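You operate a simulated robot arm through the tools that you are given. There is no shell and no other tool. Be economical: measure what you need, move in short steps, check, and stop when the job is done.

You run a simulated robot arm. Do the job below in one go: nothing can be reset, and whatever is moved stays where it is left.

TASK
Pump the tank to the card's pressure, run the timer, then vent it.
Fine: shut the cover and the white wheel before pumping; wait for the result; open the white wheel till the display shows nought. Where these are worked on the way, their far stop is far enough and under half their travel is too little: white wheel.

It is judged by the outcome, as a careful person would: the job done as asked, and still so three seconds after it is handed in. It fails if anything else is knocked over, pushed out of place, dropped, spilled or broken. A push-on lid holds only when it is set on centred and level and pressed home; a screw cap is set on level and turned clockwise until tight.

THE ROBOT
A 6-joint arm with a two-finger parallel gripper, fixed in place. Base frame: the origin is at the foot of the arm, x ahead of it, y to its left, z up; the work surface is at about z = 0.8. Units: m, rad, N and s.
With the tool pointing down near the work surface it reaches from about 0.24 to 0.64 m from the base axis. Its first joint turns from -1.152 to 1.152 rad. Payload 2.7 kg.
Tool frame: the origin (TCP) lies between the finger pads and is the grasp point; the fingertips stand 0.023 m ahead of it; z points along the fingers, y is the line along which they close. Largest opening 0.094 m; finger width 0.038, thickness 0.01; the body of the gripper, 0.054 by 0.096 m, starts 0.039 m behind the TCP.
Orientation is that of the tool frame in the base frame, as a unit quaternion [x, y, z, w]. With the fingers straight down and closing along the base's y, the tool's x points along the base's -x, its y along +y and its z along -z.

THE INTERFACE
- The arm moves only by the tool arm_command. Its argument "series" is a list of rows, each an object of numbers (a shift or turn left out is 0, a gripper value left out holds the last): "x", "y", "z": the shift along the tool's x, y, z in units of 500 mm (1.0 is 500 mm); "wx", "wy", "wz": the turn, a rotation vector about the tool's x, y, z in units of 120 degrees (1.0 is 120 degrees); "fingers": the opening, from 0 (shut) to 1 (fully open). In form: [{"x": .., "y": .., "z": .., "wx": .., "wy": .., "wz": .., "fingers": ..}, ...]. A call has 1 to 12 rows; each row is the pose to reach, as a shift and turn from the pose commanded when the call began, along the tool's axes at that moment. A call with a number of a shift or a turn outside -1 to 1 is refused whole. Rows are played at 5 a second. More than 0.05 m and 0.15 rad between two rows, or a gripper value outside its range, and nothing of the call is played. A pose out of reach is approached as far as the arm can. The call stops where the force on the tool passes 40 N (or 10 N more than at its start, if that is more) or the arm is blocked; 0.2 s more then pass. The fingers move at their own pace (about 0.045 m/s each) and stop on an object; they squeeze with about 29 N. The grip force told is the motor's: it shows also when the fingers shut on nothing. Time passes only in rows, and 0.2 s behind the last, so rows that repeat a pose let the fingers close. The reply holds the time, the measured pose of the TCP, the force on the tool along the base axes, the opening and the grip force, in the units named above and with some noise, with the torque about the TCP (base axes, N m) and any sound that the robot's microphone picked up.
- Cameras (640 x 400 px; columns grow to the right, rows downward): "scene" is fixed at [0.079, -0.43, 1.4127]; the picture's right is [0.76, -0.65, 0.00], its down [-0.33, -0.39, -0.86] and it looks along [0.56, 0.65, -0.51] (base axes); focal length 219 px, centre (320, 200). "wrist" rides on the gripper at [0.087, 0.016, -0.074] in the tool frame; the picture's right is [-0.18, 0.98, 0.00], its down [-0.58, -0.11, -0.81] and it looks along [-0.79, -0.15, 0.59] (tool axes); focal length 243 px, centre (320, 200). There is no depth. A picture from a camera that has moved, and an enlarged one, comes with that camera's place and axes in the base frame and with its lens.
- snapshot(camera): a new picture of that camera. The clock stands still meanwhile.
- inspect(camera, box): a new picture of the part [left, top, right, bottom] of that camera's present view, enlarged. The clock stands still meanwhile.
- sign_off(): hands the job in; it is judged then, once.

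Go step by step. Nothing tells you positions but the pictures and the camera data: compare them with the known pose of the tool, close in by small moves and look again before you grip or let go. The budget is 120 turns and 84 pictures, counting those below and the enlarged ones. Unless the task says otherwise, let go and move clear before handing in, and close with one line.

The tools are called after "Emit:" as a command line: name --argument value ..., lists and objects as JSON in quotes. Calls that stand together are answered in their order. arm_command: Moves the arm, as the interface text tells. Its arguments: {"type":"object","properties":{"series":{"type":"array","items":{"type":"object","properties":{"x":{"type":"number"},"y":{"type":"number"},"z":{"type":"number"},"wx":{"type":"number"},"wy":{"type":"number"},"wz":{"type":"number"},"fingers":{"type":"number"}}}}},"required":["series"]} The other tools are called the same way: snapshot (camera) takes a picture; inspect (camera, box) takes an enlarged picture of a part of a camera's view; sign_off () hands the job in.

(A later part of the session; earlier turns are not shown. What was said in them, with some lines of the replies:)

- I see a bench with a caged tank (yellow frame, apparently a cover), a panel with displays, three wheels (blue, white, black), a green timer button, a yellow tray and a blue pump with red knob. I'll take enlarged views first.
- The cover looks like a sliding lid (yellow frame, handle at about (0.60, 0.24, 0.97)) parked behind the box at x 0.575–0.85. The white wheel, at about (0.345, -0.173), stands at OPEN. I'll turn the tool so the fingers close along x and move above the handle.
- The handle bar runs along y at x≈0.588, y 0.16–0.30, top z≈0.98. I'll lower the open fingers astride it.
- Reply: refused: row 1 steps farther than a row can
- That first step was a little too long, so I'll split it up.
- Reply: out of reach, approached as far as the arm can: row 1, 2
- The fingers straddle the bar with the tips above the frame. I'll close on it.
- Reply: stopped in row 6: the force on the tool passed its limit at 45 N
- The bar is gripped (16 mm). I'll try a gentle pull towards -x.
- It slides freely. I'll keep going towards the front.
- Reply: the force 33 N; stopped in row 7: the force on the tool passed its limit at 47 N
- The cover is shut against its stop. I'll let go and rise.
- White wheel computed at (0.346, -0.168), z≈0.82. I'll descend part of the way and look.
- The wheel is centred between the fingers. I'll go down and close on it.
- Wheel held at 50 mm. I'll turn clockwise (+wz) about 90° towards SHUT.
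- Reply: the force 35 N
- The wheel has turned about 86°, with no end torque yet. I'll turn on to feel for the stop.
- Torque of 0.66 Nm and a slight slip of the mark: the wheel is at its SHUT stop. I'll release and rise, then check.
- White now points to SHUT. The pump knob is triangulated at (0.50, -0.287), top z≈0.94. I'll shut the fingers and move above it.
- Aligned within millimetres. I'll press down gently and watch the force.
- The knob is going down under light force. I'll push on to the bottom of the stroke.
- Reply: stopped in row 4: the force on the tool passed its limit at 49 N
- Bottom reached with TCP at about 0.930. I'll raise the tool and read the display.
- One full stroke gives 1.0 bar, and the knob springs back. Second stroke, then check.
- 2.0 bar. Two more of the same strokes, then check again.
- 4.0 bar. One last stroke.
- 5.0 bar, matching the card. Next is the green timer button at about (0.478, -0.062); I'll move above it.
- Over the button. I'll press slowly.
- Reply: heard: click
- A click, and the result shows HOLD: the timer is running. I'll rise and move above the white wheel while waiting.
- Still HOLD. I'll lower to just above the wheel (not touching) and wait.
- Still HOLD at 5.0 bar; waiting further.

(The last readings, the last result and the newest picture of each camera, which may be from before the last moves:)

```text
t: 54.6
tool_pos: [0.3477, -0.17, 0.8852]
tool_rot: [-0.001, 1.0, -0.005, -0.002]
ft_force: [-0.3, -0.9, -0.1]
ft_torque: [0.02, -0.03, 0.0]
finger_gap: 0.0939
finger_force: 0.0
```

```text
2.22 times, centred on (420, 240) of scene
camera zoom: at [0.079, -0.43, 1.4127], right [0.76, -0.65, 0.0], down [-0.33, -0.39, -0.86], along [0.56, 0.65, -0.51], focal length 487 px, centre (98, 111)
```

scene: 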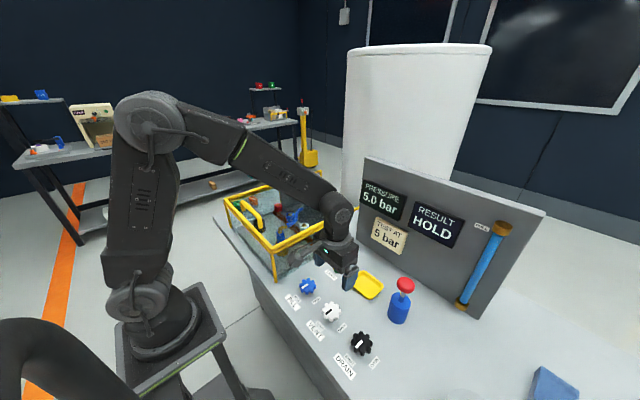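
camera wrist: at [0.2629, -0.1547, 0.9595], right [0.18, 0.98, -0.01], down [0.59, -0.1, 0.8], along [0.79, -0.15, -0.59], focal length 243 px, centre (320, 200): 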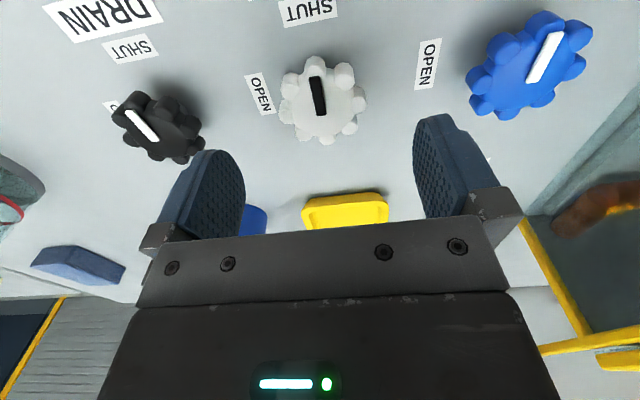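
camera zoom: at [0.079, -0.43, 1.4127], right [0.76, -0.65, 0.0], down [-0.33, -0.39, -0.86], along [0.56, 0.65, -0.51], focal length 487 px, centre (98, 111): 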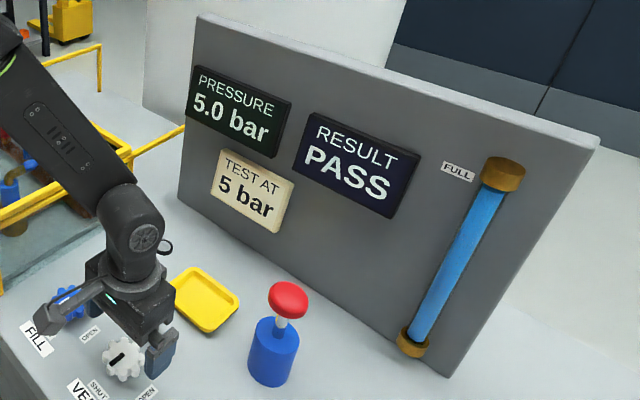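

PASS. Now down onto the white wheel and grip it.

Emit:
arm_command --series '[{"z": 0.06}, {"z": 0.11}, {"z": 0.11, "fingers": 0.3}, {"z": 0.11, "fingers": 0.3}, {"z": 0.11, "fingers": 0.3}, {"z": 0.11, "fingers": 0.3}, {"z": 0.11, "fingers": 0.3}]'

Emit:
arm_command --series '[{"wz": -0.06}, {"wz": -0.12}, {"wz": -0.18}, {"wz": -0.24}, {"wz": -0.3}, {"wz": -0.36}, {"wz": -0.42}, {"wz": -0.48}, {"wz": -0.54}, {"wz": -0.6}, {"wz": -0.66}, {"wz": -0.72}]'

Emit:
snapshot --camera "wrist"

Emit:
snapshot --camera "scene"

```text
t: 56.2
tool_pos: [0.3473, -0.1695, 0.8293]
tool_rot: [0.0, 1.0, -0.004, -0.003]
ft_force: [5.4, 28.7, -1.9]
ft_torque: [1.21, -0.42, -0.06]
finger_gap: 0.0501
finger_force: 44.8
```

```text
t: 56.8
tool_pos: [0.3466, -0.1695, 0.8299]
tool_rot: [-0.108, 0.994, -0.004, -0.003]
ft_force: [4.5, 5.8, 0.6]
ft_torque: [0.17, 0.49, -0.04]
finger_gap: 0.0499
finger_force: 45.4
stopped in row 2: the force on the tool passed its limit at 41 N (the readings are from after the stop); the commanded pose is now the measured one
```

```text
42 pictures are left
camera wrist: at [0.2613, -0.1721, 0.9039], right [-0.03, 1.0, -0.01], down [0.6, 0.02, 0.8], along [0.8, 0.02, -0.6], focal length 243 px, centre (320, 200)
```

wrist: 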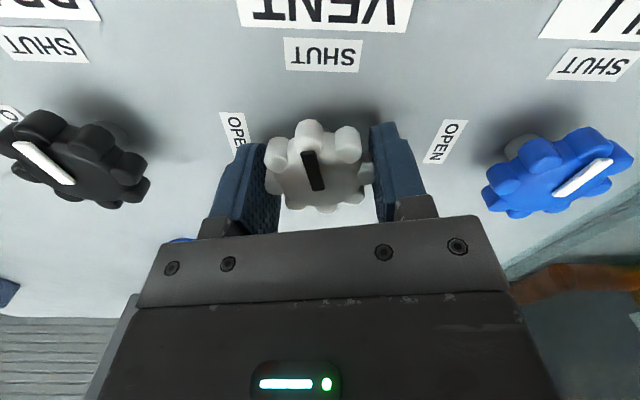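

```text
41 pictures are left
```

scene: 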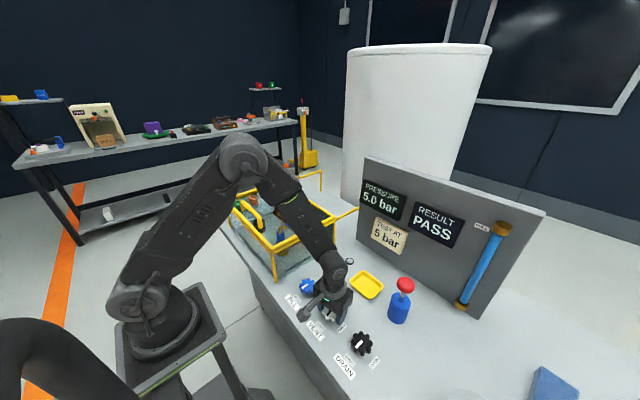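

Only a side load from the grip stopped it; the turn itself works. I'll carry on counterclockwise.

Emit:
arm_command --series '[{"wz": -0.05}, {"wz": -0.1}, {"wz": -0.15}, {"wz": -0.2}, {"wz": -0.25}, {"wz": -0.3}, {"wz": -0.35}, {"wz": -0.4}, {"wz": -0.45}, {"wz": -0.5}, {"wz": -0.55}, {"wz": -0.6}]'

Emit:
snapshot --camera "wrist"

Emit:
snapshot --camera "scene"

```text
t: 59.3
tool_pos: [0.3456, -0.1668, 0.8295]
tool_rot: [-0.644, 0.765, 0.001, -0.005]
ft_force: [-3.6, 7.6, 5.4]
ft_torque: [-0.27, -0.58, -0.02]
finger_gap: 0.0499
finger_force: 45.0
stopped in row 12: the force on the tool passed its limit at 40 N (the readings are from after the stop); the commanded pose is now the measured one
```

```text
40 pictures are left
camera wrist: at [0.317, -0.2507, 0.9039], right [-0.94, 0.35, 0.01], down [0.21, 0.56, 0.8], along [0.27, 0.75, -0.6], focal length 243 px, centre (320, 200)
```

wrist: 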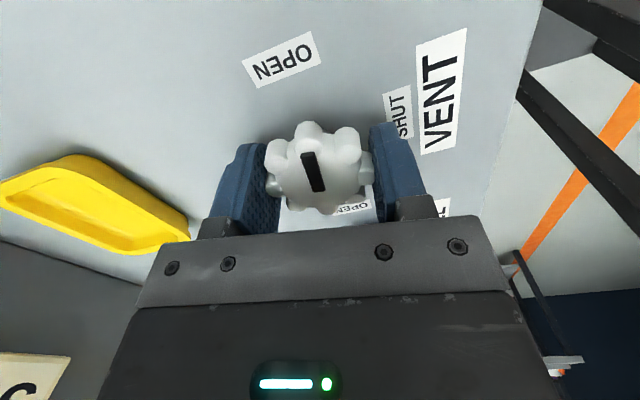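

```text
39 pictures are left
```

scene: 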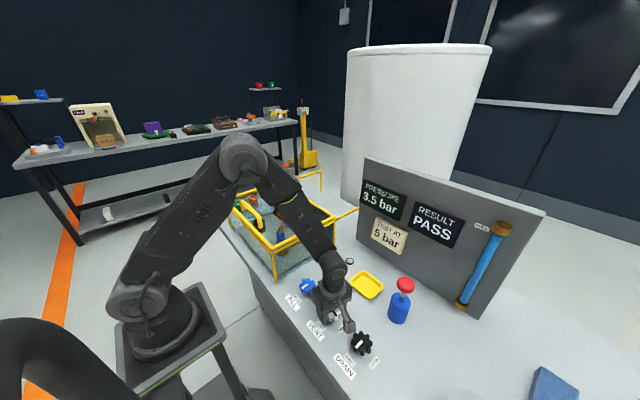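

Pressure is falling (3.5 bar). I'll turn the last few degrees to the OPEN stop.

Emit:
arm_command --series '[{"wz": -0.03}, {"wz": -0.06}, {"wz": -0.09}, {"wz": -0.12}, {"wz": -0.12}]'

Emit:
snapshot --camera "scene"

```text
t: 60.5
tool_pos: [0.3461, -0.1686, 0.8279]
tool_rot: [0.735, -0.678, -0.003, 0.007]
ft_force: [-13.6, 0.5, 1.2]
ft_torque: [-0.13, -0.65, -0.76]
finger_gap: 0.0498
finger_force: 45.1
```

```text
38 pictures are left
```

scene: 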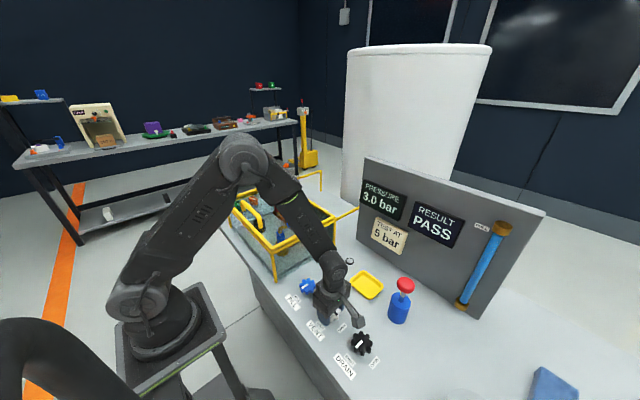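

The OPEN stop is felt (0.76 Nm). I'll release, rise straight up, and wait for nought.

Emit:
arm_command --series '[{"fingers": 1}, {"fingers": 1}, {"fingers": 1}, {"fingers": 1}, {"z": -0.08}, {"z": -0.16}, {"z": -0.24}, {"z": -0.32}, {"z": -0.4}, {"z": -0.4}, {"z": -0.4}, {"z": -0.4}]'

Emit:
arm_command --series '[{}, {}, {}, {}, {}, {}, {}, {}, {}, {}, {}, {}]'

Emit:
arm_command --series '[{}, {}, {}, {}, {}, {}, {}, {}, {}, {}, {}, {}]'

Emit:
snapshot --camera "scene"

```text
t: 63.1
tool_pos: [0.3497, -0.1663, 1.0304]
tool_rot: [0.736, -0.677, -0.002, 0.006]
ft_force: [0.6, 0.1, -0.5]
ft_torque: [0.0, 0.0, -0.02]
finger_gap: 0.0938
finger_force: 0.1
```

```text
t: 65.7
tool_pos: [0.3503, -0.1673, 1.0306]
tool_rot: [0.736, -0.677, -0.002, 0.006]
ft_force: [0.1, -0.8, 1.0]
ft_torque: [0.0, -0.01, 0.02]
finger_gap: 0.0939
finger_force: 0.1
```

```text
t: 68.3
tool_pos: [0.3488, -0.1668, 1.0296]
tool_rot: [0.735, -0.678, -0.001, 0.005]
ft_force: [-0.3, 1.2, 0.7]
ft_torque: [0.02, -0.03, 0.01]
finger_gap: 0.0941
finger_force: 0.1
```

```text
37 pictures are left
```

scene: 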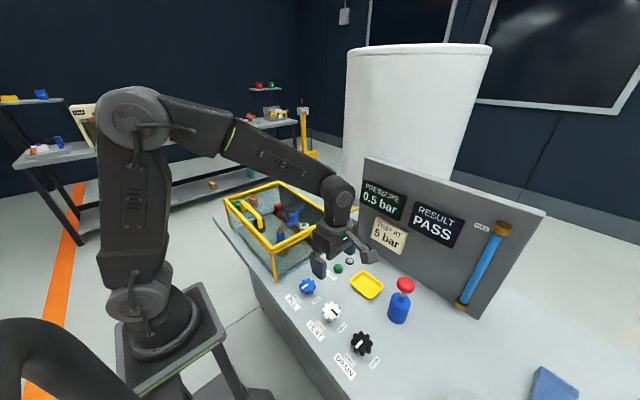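

0.5 bar and still falling; waiting more.

Emit:
arm_command --series '[{}, {}, {}, {}, {}, {}, {}, {}, {}, {}, {}, {}]'

Emit:
arm_command --series '[{}, {}, {}, {}, {}, {}, {}, {}, {}, {}, {}, {}]'

Emit:
arm_command --series '[{}, {}, {}, {}, {}, {}, {}, {}, {}, {}, {}, {}]'

Emit:
inspect --camera "scene" --box '[340, 150, 500, 330]'

Emit:
inspect --camera "scene" --box '[210, 170, 400, 390]'

```text
t: 70.9
tool_pos: [0.3502, -0.1672, 1.0296]
tool_rot: [0.736, -0.677, -0.002, 0.006]
ft_force: [0.0, -0.4, 0.4]
ft_torque: [0.04, -0.04, 0.0]
finger_gap: 0.0942
finger_force: 0.0
```

```text
t: 73.5
tool_pos: [0.3495, -0.1675, 1.0301]
tool_rot: [0.736, -0.677, -0.001, 0.006]
ft_force: [0.4, -0.3, -0.8]
ft_torque: [-0.02, -0.02, 0.04]
finger_gap: 0.0938
finger_force: 0.1
```

```text
t: 76.1
tool_pos: [0.3494, -0.1676, 1.0309]
tool_rot: [0.735, -0.678, -0.002, 0.005]
ft_force: [0.3, 0.8, -0.2]
ft_torque: [-0.01, 0.04, 0.0]
finger_gap: 0.0941
finger_force: 0.0
```

```text
2.22 times, centred on (420, 240) of scene
camera zoom: at [0.079, -0.43, 1.4127], right [0.76, -0.65, 0.0], down [-0.33, -0.39, -0.86], along [0.56, 0.65, -0.51], focal length 487 px, centre (98, 111)
```

zoom: 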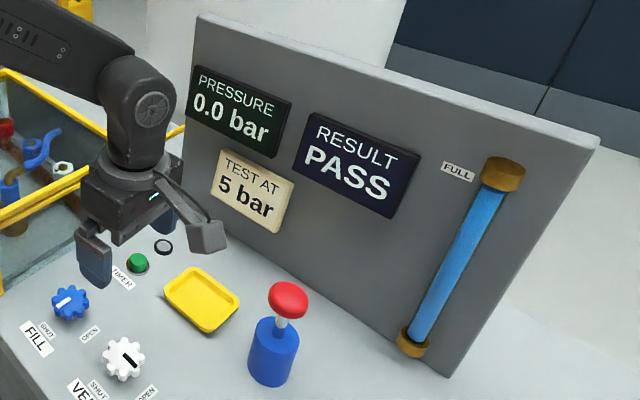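

```text
1.82 times, centred on (305, 280) of scene
camera zoom: at [0.079, -0.43, 1.4127], right [0.76, -0.65, 0.0], down [-0.33, -0.39, -0.86], along [0.56, 0.65, -0.51], focal length 398 px, centre (347, 54)
```

zoom: 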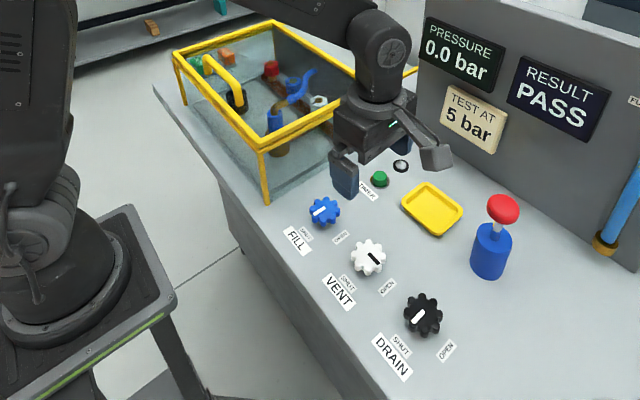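

The display reads 0.0 bar and PASS, the white wheel is open, the cover is shut, and the arm is clear. Handing in.

Emit:
sign_off

```text
The job is handed in.
```

The job is done and handed in: with the cover and white wheel shut, I pumped the tank to 5.0 bar, ran the timer to PASS, then opened the white wheel until the display read 0.0 bar.
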